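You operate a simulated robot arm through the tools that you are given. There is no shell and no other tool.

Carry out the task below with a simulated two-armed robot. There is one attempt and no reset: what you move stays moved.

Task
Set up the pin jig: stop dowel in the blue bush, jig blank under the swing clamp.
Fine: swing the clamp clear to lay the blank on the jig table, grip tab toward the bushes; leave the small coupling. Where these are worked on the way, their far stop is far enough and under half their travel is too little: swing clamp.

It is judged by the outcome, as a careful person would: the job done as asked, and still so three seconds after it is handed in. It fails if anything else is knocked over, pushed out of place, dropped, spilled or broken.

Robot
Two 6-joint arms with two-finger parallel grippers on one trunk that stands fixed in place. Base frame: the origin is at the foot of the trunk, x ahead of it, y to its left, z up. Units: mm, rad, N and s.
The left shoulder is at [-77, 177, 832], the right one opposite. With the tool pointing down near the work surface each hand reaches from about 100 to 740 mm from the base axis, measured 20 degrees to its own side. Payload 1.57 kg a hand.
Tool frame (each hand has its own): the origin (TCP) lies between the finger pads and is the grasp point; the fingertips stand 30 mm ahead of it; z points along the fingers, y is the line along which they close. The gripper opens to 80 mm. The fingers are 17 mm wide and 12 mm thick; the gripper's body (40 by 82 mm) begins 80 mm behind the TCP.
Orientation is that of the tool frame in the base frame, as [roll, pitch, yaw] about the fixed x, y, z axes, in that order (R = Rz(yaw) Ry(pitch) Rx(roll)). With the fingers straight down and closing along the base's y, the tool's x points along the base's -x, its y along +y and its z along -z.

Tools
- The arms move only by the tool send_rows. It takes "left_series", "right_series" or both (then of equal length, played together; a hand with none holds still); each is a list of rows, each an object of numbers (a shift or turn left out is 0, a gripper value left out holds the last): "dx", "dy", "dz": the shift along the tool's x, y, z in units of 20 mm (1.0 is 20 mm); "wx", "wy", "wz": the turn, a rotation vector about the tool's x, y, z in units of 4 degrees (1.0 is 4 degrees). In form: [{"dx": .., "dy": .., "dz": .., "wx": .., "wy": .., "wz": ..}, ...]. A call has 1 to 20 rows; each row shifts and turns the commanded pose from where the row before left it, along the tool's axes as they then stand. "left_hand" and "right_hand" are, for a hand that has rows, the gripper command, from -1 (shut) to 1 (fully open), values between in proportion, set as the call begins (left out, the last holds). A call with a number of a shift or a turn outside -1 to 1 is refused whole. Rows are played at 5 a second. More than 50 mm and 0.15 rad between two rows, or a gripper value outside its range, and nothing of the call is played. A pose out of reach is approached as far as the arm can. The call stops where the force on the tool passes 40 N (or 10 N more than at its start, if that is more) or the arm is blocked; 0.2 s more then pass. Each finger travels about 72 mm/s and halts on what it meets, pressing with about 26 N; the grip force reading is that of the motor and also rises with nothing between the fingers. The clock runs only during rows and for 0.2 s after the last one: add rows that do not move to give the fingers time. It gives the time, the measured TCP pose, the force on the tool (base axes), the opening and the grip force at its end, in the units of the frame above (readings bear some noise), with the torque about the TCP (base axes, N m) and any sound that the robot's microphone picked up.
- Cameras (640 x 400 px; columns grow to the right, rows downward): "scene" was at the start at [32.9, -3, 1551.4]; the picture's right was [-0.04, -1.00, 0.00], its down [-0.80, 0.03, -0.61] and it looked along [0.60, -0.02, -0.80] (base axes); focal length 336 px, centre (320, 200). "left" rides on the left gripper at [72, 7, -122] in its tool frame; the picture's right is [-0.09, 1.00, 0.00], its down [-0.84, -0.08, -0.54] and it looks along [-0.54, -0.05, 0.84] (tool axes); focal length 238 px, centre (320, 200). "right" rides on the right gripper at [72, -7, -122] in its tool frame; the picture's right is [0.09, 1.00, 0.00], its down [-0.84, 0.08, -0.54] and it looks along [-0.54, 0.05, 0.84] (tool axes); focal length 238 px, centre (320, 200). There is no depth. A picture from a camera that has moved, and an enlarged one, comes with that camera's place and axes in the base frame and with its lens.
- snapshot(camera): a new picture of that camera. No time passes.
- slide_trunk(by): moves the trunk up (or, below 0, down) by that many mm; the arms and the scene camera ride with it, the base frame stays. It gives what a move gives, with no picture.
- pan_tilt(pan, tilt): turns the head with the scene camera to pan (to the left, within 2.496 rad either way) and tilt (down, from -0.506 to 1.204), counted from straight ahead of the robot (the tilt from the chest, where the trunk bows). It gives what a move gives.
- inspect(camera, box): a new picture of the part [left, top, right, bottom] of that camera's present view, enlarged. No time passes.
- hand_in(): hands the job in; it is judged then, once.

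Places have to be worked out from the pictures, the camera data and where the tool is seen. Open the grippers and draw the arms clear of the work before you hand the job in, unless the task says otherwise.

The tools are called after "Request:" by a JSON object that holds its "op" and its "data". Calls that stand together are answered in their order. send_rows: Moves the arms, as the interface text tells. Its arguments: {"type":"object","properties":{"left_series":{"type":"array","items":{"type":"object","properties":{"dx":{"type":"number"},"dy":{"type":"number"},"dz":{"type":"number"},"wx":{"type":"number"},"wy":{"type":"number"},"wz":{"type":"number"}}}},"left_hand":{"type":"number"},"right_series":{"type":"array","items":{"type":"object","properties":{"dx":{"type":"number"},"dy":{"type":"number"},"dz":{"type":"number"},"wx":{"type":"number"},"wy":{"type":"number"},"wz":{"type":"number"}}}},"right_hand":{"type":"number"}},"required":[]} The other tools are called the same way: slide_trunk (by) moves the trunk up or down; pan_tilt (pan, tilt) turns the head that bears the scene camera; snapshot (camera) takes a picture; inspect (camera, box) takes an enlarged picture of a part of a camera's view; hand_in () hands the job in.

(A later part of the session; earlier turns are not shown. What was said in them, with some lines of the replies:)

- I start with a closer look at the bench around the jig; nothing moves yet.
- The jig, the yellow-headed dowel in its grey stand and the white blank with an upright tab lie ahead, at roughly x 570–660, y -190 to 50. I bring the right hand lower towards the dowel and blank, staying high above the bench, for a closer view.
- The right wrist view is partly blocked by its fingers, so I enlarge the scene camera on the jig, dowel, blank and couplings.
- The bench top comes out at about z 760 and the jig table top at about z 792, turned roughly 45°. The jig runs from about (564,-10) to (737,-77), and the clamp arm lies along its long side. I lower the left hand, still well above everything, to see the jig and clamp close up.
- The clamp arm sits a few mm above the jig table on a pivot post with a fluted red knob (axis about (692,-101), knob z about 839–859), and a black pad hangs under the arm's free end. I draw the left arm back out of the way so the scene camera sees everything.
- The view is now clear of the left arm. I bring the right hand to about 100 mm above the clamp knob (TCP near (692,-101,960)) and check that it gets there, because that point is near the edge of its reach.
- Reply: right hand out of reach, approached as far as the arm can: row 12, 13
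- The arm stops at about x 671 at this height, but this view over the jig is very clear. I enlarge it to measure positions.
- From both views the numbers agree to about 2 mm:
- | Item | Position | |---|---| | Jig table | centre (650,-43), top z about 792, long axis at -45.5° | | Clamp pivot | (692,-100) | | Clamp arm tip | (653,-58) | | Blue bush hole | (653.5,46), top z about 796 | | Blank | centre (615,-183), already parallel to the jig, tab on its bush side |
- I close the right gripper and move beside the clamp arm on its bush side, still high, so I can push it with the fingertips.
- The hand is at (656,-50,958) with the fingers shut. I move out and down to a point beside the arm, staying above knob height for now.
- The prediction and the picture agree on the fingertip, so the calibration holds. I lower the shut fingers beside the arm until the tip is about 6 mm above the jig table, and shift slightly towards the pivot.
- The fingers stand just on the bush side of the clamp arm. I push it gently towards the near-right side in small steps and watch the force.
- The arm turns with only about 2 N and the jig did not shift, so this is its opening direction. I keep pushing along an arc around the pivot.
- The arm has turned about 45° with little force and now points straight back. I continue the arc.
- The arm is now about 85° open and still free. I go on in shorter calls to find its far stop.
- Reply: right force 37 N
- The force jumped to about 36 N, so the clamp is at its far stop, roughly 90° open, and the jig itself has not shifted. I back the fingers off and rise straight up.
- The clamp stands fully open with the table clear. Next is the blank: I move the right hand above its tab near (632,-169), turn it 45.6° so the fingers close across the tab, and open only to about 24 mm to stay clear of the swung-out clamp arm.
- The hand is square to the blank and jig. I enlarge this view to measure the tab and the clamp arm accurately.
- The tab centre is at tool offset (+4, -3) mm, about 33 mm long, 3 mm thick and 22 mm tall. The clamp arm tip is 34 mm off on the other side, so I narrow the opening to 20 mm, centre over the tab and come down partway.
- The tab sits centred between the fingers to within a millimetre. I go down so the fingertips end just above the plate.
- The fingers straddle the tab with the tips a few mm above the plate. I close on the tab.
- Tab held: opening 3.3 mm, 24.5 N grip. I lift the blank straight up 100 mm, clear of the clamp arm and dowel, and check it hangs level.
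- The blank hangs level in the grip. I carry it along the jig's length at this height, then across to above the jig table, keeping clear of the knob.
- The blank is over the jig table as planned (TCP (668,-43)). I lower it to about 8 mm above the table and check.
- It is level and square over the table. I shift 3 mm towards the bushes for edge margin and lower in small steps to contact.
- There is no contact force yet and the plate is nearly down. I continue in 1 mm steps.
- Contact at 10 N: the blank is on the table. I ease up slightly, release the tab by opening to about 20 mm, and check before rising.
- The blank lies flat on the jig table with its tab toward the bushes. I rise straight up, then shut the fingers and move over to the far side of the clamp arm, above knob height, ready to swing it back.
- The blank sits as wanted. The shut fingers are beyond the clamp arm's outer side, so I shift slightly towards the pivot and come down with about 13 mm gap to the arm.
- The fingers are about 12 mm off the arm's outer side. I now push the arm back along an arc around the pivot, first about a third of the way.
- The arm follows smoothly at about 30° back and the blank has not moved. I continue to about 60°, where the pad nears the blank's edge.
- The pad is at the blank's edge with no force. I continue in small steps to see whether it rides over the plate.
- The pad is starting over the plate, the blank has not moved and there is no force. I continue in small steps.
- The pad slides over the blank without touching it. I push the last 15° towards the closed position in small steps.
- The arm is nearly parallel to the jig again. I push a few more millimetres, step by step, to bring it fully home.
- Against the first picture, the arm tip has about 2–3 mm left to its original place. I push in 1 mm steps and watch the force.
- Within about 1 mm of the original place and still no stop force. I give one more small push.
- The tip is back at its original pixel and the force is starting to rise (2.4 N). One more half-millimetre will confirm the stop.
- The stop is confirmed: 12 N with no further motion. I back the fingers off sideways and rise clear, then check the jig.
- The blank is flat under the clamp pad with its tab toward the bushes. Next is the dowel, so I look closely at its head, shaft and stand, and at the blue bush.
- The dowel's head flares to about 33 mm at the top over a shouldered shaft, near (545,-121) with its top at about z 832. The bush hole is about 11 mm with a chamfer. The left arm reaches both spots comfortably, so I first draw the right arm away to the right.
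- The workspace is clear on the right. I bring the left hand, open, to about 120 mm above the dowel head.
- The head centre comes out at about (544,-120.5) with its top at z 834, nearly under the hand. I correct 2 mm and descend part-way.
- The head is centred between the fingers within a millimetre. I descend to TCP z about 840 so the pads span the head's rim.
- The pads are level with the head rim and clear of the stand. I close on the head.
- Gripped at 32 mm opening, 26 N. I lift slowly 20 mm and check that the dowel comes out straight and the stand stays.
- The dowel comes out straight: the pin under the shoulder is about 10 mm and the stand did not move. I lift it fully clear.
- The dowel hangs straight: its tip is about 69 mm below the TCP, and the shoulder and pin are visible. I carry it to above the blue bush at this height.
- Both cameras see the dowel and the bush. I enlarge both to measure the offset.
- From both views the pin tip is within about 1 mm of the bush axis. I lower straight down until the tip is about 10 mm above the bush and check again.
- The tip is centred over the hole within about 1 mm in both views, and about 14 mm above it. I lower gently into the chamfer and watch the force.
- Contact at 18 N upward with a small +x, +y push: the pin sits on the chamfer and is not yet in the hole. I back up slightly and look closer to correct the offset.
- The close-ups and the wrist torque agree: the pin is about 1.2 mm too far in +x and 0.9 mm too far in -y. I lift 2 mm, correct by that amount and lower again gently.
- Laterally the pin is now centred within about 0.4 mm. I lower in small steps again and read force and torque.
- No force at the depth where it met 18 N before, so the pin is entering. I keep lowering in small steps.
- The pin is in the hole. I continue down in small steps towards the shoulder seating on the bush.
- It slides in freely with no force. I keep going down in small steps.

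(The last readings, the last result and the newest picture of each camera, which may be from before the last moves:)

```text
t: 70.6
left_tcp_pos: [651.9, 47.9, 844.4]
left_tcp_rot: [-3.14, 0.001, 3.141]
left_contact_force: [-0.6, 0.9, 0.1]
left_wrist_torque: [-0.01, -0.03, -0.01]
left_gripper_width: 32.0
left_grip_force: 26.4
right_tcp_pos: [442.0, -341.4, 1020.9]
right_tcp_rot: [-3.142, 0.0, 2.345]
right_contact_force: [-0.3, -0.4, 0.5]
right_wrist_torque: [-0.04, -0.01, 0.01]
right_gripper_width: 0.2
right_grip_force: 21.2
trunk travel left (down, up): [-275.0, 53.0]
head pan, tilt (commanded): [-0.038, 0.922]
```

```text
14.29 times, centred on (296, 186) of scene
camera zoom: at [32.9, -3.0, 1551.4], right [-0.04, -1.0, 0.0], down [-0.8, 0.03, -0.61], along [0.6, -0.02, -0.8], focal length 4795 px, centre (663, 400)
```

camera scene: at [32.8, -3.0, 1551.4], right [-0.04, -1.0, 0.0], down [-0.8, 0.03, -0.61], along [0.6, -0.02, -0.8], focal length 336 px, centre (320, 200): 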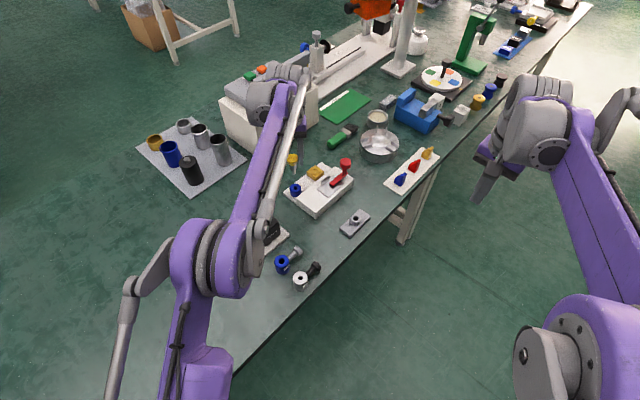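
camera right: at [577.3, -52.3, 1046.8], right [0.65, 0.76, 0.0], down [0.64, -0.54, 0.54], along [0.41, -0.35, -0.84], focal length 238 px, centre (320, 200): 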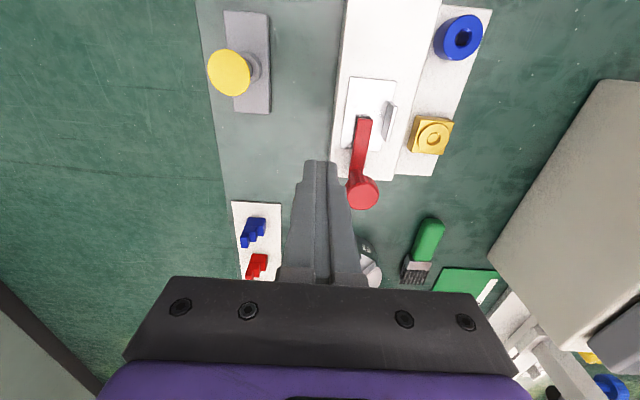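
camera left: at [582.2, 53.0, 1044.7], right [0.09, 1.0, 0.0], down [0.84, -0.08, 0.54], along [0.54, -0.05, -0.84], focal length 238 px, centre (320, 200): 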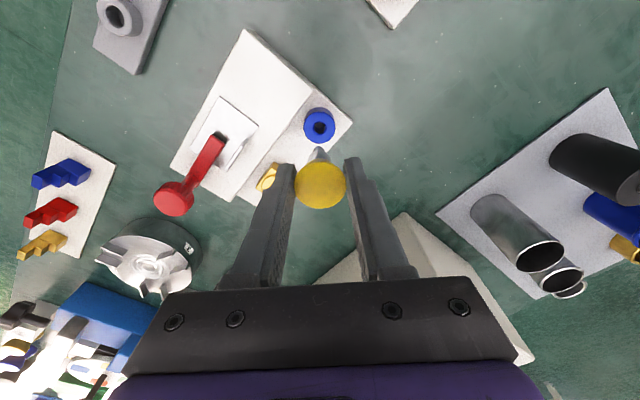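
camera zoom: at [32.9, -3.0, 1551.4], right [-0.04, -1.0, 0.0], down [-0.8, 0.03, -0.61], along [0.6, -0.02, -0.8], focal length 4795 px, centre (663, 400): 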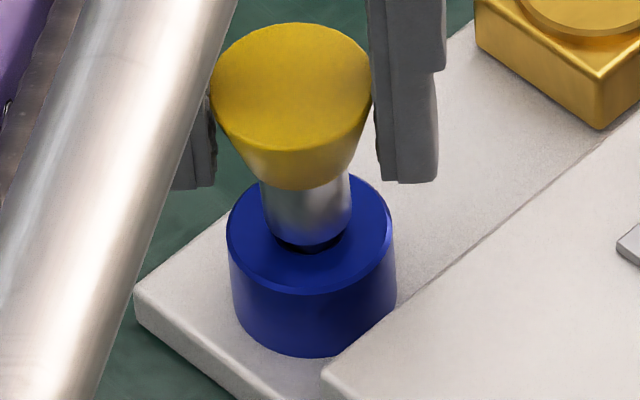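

The shoulder is only a few mm above the bush. I go in 1 mm steps until it seats.

Request:
{"op": "send_rows", "data": {"left_series": [{"dz": 0.06}, {"dz": 0.06}, {}]}}

Request:
{"op": "inspect", "data": {"camera": "scene", "box": [285, 172, 307, 200]}}

```text
t: 71.4
left_tcp_pos: [653.5, 47.3, 842.6]
left_tcp_rot: [3.141, 0.001, -3.141]
left_contact_force: [-0.2, -0.9, 0.2]
left_wrist_torque: [0.0, 0.03, 0.01]
left_gripper_width: 31.7
left_grip_force: 25.9
right_tcp_pos: [442.7, -341.0, 1021.7]
right_tcp_rot: [-3.141, 0.0, 2.345]
right_contact_force: [-0.4, 0.4, 0.3]
right_wrist_torque: [0.0, -0.01, 0.02]
right_gripper_width: 0.0
right_grip_force: 21.1
trunk travel left (down, up): [-275.0, 53.0]
head pan, tilt (commanded): [-0.038, 0.922]
```

```text
14.29 times, centred on (296, 186) of scene
camera zoom: at [32.9, -3.0, 1551.4], right [-0.04, -1.0, 0.0], down [-0.8, 0.03, -0.61], along [0.6, -0.02, -0.8], focal length 4795 px, centre (663, 400)
```

zoom: 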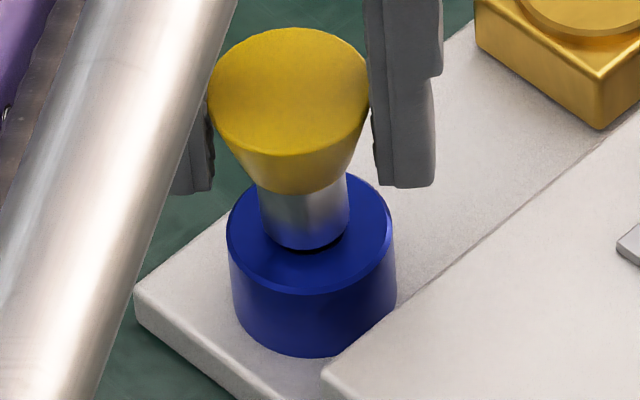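

One or two millimetres remain, with still no contact force. I continue.

Request:
{"op": "send_rows", "data": {"left_series": [{"dz": 0.05}, {"dz": 0.05}, {}]}}

Request:
{"op": "inspect", "data": {"camera": "scene", "box": [285, 172, 307, 200]}}

```text
t: 72.2
left_tcp_pos: [653.1, 48.1, 839.4]
left_tcp_rot: [3.14, -0.001, -3.14]
left_contact_force: [-0.5, -0.3, -0.5]
left_wrist_torque: [-0.02, -0.03, -0.01]
left_gripper_width: 32.0
left_grip_force: 26.3
right_tcp_pos: [441.6, -341.1, 1020.2]
right_tcp_rot: [3.14, 0.0, 2.346]
right_contact_force: [-0.1, 0.2, 0.4]
right_wrist_torque: [0.05, -0.02, 0.02]
right_gripper_width: 0.0
right_grip_force: 21.2
trunk travel left (down, up): [-275.0, 53.0]
head pan, tilt (commanded): [-0.038, 0.922]
```

```text
14.29 times, centred on (296, 186) of scene
camera zoom: at [32.9, -3.0, 1551.4], right [-0.04, -1.0, 0.0], down [-0.8, 0.03, -0.61], along [0.6, -0.02, -0.8], focal length 4795 px, centre (663, 400)
```

zoom: 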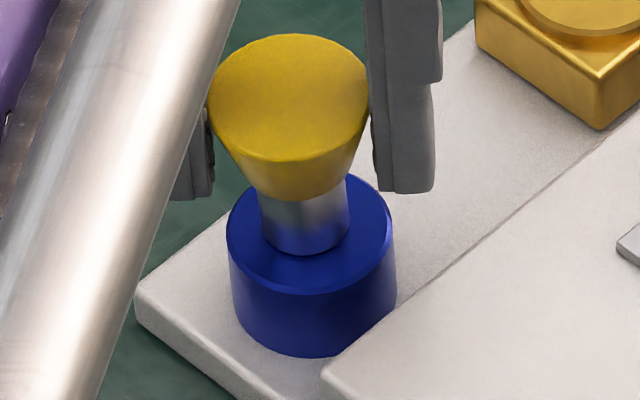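

The gap looks closed. One more small step will confirm seating by force.

Request:
{"op": "send_rows", "data": {"left_series": [{"dz": 0.05}, {}]}}

Request:
{"op": "inspect", "data": {"camera": "scene", "box": [285, 172, 307, 200]}}

```text
t: 72.8
left_tcp_pos: [652.8, 48.4, 839.4]
left_tcp_rot: [3.142, 0.004, 3.141]
left_contact_force: [4.6, 1.0, 11.2]
left_wrist_torque: [0.11, -0.22, -0.02]
left_gripper_width: 31.8
left_grip_force: 25.9
right_tcp_pos: [441.2, -342.0, 1021.0]
right_tcp_rot: [3.141, -0.001, 2.347]
right_contact_force: [-0.4, 0.7, 0.1]
right_wrist_torque: [-0.01, -0.02, -0.02]
right_gripper_width: 0.0
right_grip_force: 21.0
trunk travel left (down, up): [-275.0, 53.0]
head pan, tilt (commanded): [-0.038, 0.922]
```

```text
14.29 times, centred on (296, 186) of scene
camera zoom: at [32.2, -3.0, 1551.6], right [-0.04, -1.0, 0.0], down [-0.8, 0.03, -0.61], along [0.61, -0.02, -0.8], focal length 4795 px, centre (663, 400)
```

zoom: 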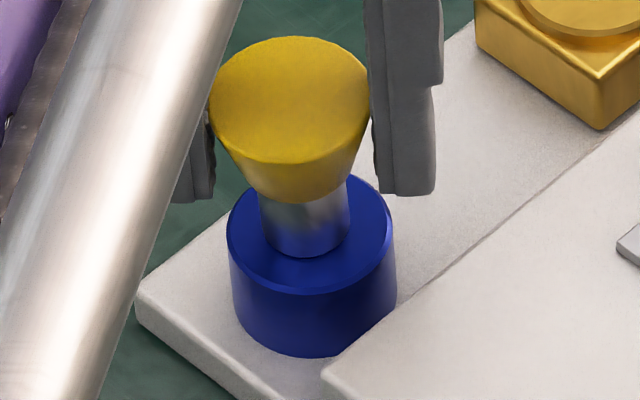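

Seated: 11 N on the shoulder. I ease off 1 mm, then open the gripper to release.

Request:
{"op": "send_rows", "data": {"left_series": [{"dz": -0.05}, {}]}}

Request:
{"op": "send_rows", "data": {"left_series": [{}, {}, {}, {}], "left_hand": 0.5}}

Request:
{"op": "inspect", "data": {"camera": "scene", "box": [280, 160, 320, 205]}}

Request:
{"op": "inspect", "data": {"camera": "left", "box": [220, 80, 420, 240]}}

```text
t: 73.4
left_tcp_pos: [653.2, 45.8, 839.5]
left_tcp_rot: [3.141, -0.001, 3.141]
left_contact_force: [1.4, 2.2, 5.8]
left_wrist_torque: [0.19, -0.04, -0.02]
left_gripper_width: 31.8
left_grip_force: 26.0
right_tcp_pos: [442.6, -341.5, 1020.3]
right_tcp_rot: [-3.141, 0.0, 2.345]
right_contact_force: [0.3, -0.2, -0.1]
right_wrist_torque: [0.02, -0.03, -0.01]
right_gripper_width: 0.0
right_grip_force: 21.2
trunk travel left (down, up): [-275.0, 53.0]
head pan, tilt (commanded): [-0.038, 0.922]
```

```text
t: 74.4
left_tcp_pos: [652.5, 46.3, 839.6]
left_tcp_rot: [-3.142, 0.001, 3.141]
left_contact_force: [0.4, -0.2, -1.4]
left_wrist_torque: [0.01, 0.01, 0.01]
left_gripper_width: 60.2
left_grip_force: 0.0
right_tcp_pos: [441.9, -339.7, 1021.2]
right_tcp_rot: [3.141, 0.0, 2.345]
right_contact_force: [0.2, 0.0, -0.4]
right_wrist_torque: [0.02, 0.0, -0.02]
right_gripper_width: 0.2
right_grip_force: 21.1
trunk travel left (down, up): [-275.0, 53.0]
head pan, tilt (commanded): [-0.038, 0.922]
```

```text
8.89 times, centred on (300, 182) of scene
camera zoom: at [32.8, -3.0, 1551.4], right [-0.04, -1.0, 0.0], down [-0.8, 0.03, -0.61], along [0.6, -0.02, -0.8], focal length 2984 px, centre (498, 356)
```

zoom: 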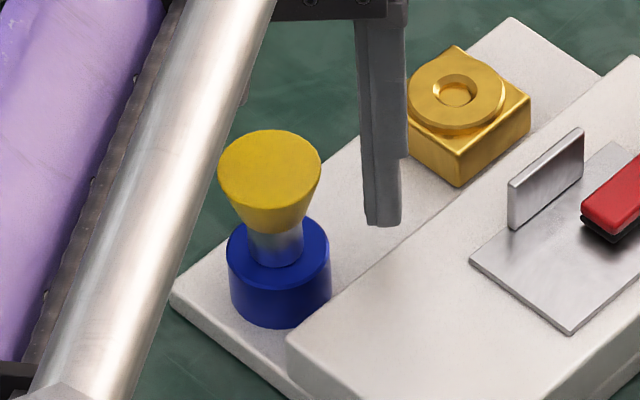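

```text
2.50 times, centred on (320, 160) of left
camera zoom: at [581.6, 53.4, 962.1], right [0.09, 1.0, 0.0], down [0.84, -0.08, 0.54], along [0.54, -0.05, -0.84], focal length 596 px, centre (320, 300)
```

zoom: 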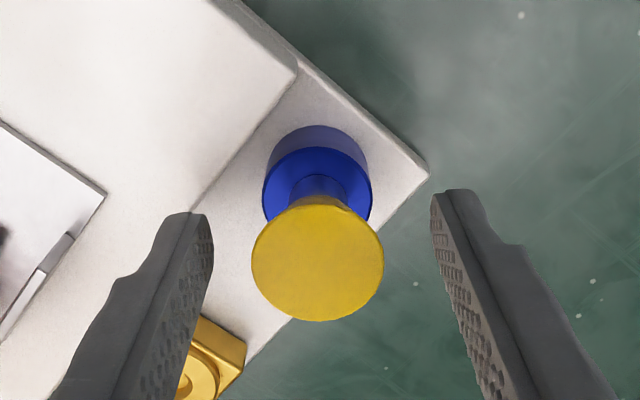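

Released: the dowel stands upright with its shoulder on the bush. I rise straight up and then draw the left arm back and away to the left.

Request:
{"op": "send_rows", "data": {"left_series": [{"dz": -0.4}, {"dz": -0.8}, {"dz": -1}, {"dz": -1}, {"dz": -1}, {"dz": -1}, {"dz": -1}, {}]}}

Request:
{"op": "send_rows", "data": {"left_series": [{"dx": 0.9, "dy": 0.5, "dz": -0.3}, {"dx": 0.9, "dy": 0.6, "dz": -0.3}, {"dx": 0.9, "dy": 0.7, "dz": -0.3}, {"dx": 0.9, "dy": 0.7, "dz": -0.3}, {"dx": 0.9, "dy": 0.7, "dz": -0.3}, {"dx": 0.9, "dy": 0.7, "dz": -0.3}, {"dx": 0.9, "dy": 0.7, "dz": -0.3}, {"dx": 0.9, "dy": 0.8, "dz": -0.3}, {"dx": 0.9, "dy": 0.8, "dz": -0.3}, {"dx": 0.9, "dy": 0.8, "dz": -0.3}, {"dx": 0.9, "dy": 0.8, "dz": -0.3}, {"dx": 0.9, "dy": 0.8, "dz": -0.3}, {"dx": 0.9, "dy": 0.8, "dz": -0.3}, {}], "left_hand": 1}}

Request:
{"op": "send_rows", "data": {"right_series": [{}, {}, {}, {}], "right_hand": 1}}

Request:
{"op": "snapshot", "data": {"camera": "scene"}}

Request:
{"op": "inspect", "data": {"camera": "scene", "box": [275, 145, 375, 220]}}

```text
t: 76.2
left_tcp_pos: [653.8, 46.6, 963.9]
left_tcp_rot: [3.14, 0.0, 3.141]
left_contact_force: [-0.7, -0.5, 0.4]
left_wrist_torque: [0.0, 0.0, 0.0]
left_gripper_width: 59.9
left_grip_force: 0.0
right_tcp_pos: [442.3, -339.7, 1019.7]
right_tcp_rot: [3.141, -0.001, 2.345]
right_contact_force: [0.1, -0.2, -0.6]
right_wrist_torque: [-0.01, 0.01, 0.01]
right_gripper_width: 0.1
right_grip_force: 21.8
trunk travel left (down, up): [-275.0, 53.0]
head pan, tilt (commanded): [-0.038, 0.922]
```

```text
t: 79.2
left_tcp_pos: [418.6, 234.4, 1042.9]
left_tcp_rot: [-3.141, 0.0, -3.141]
left_contact_force: [-0.7, -0.5, 0.3]
left_wrist_torque: [0.01, -0.01, 0.03]
left_gripper_width: 80.0
left_grip_force: 0.1
right_tcp_pos: [443.7, -341.1, 1021.2]
right_tcp_rot: [-3.141, 0.0, 2.344]
right_contact_force: [0.6, 0.1, -0.7]
right_wrist_torque: [-0.02, 0.0, 0.04]
right_gripper_width: 0.0
right_grip_force: 21.2
trunk travel left (down, up): [-275.0, 53.0]
head pan, tilt (commanded): [-0.038, 0.922]
```

```text
t: 80.2
left_tcp_pos: [418.5, 234.6, 1041.8]
left_tcp_rot: [3.142, -0.002, -3.141]
left_contact_force: [0.6, 0.4, 0.4]
left_wrist_torque: [0.01, 0.02, -0.03]
left_gripper_width: 80.3
left_grip_force: 0.0
right_tcp_pos: [443.0, -340.9, 1020.6]
right_tcp_rot: [-3.141, 0.001, 2.347]
right_contact_force: [0.4, -0.1, -0.6]
right_wrist_torque: [-0.01, -0.01, 0.02]
right_gripper_width: 79.9
right_grip_force: 0.1
trunk travel left (down, up): [-275.0, 53.0]
head pan, tilt (commanded): [-0.038, 0.922]
```

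```text
taken
camera scene: at [32.9, -3.0, 1551.4], right [-0.04, -1.0, 0.0], down [-0.8, 0.03, -0.61], along [0.6, -0.02, -0.8], focal length 336 px, centre (320, 200)
```

scene: 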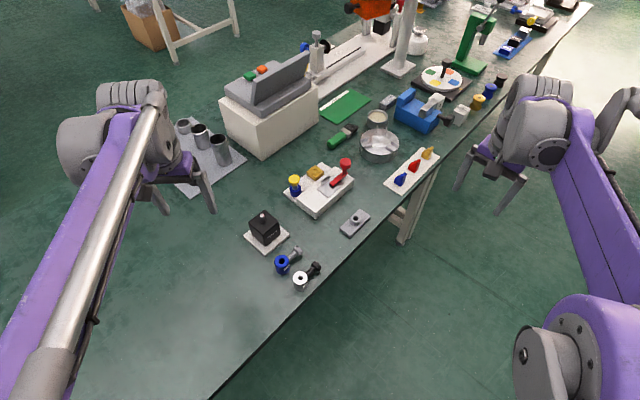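

```text
5.33 times, centred on (325, 182) of scene
camera zoom: at [32.9, -3.0, 1551.4], right [-0.04, -1.0, 0.0], down [-0.8, 0.03, -0.61], along [0.6, -0.02, -0.8], focal length 1790 px, centre (293, 293)
```

zoom: 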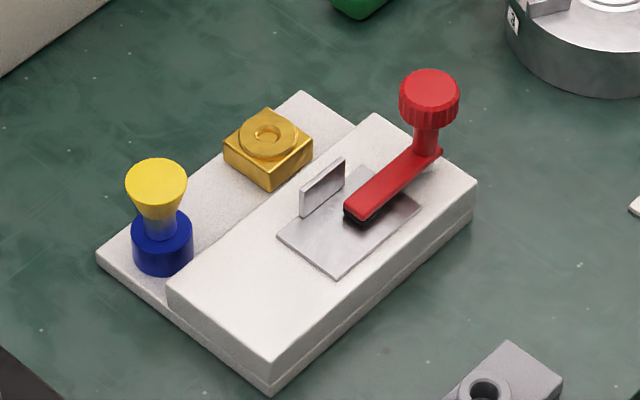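

The dowel is seated in the blue bush. The blank lies flat under the closed clamp pad with its tab toward the bushes. The jig, couplings and stand are where they were, and both arms are open and clear, so I hand the job in.

Request:
{"op": "hand_in", "data": {}}

```text
The job is handed in.
```

The pin jig is set up and handed in; the result of the judging was not shown.

- **Stop dowel:** it stands upright in the blue bush. I lowered it until the shoulder met the bush with about 11 N of contact force, then released it.
- **Swing clamp:** I swung it about 90° to its far stop to clear the table. After laying the blank I pushed it back to its closed stop.
- **Jig blank:** it lies flat on the jig table under the clamp pad, with the grip tab toward the bushes. It did not move as the clamp came back over it.
- **Everything else:** the couplings were left alone. In the last pictures they, the jig and the empty dowel stand looked unmoved. Both grippers are open and the arms are drawn clear.

On the first try the pin caught on the bush's chamfer with about 18 N of force. I lifted it, shifted it about 1 mm, and it then went in freely.
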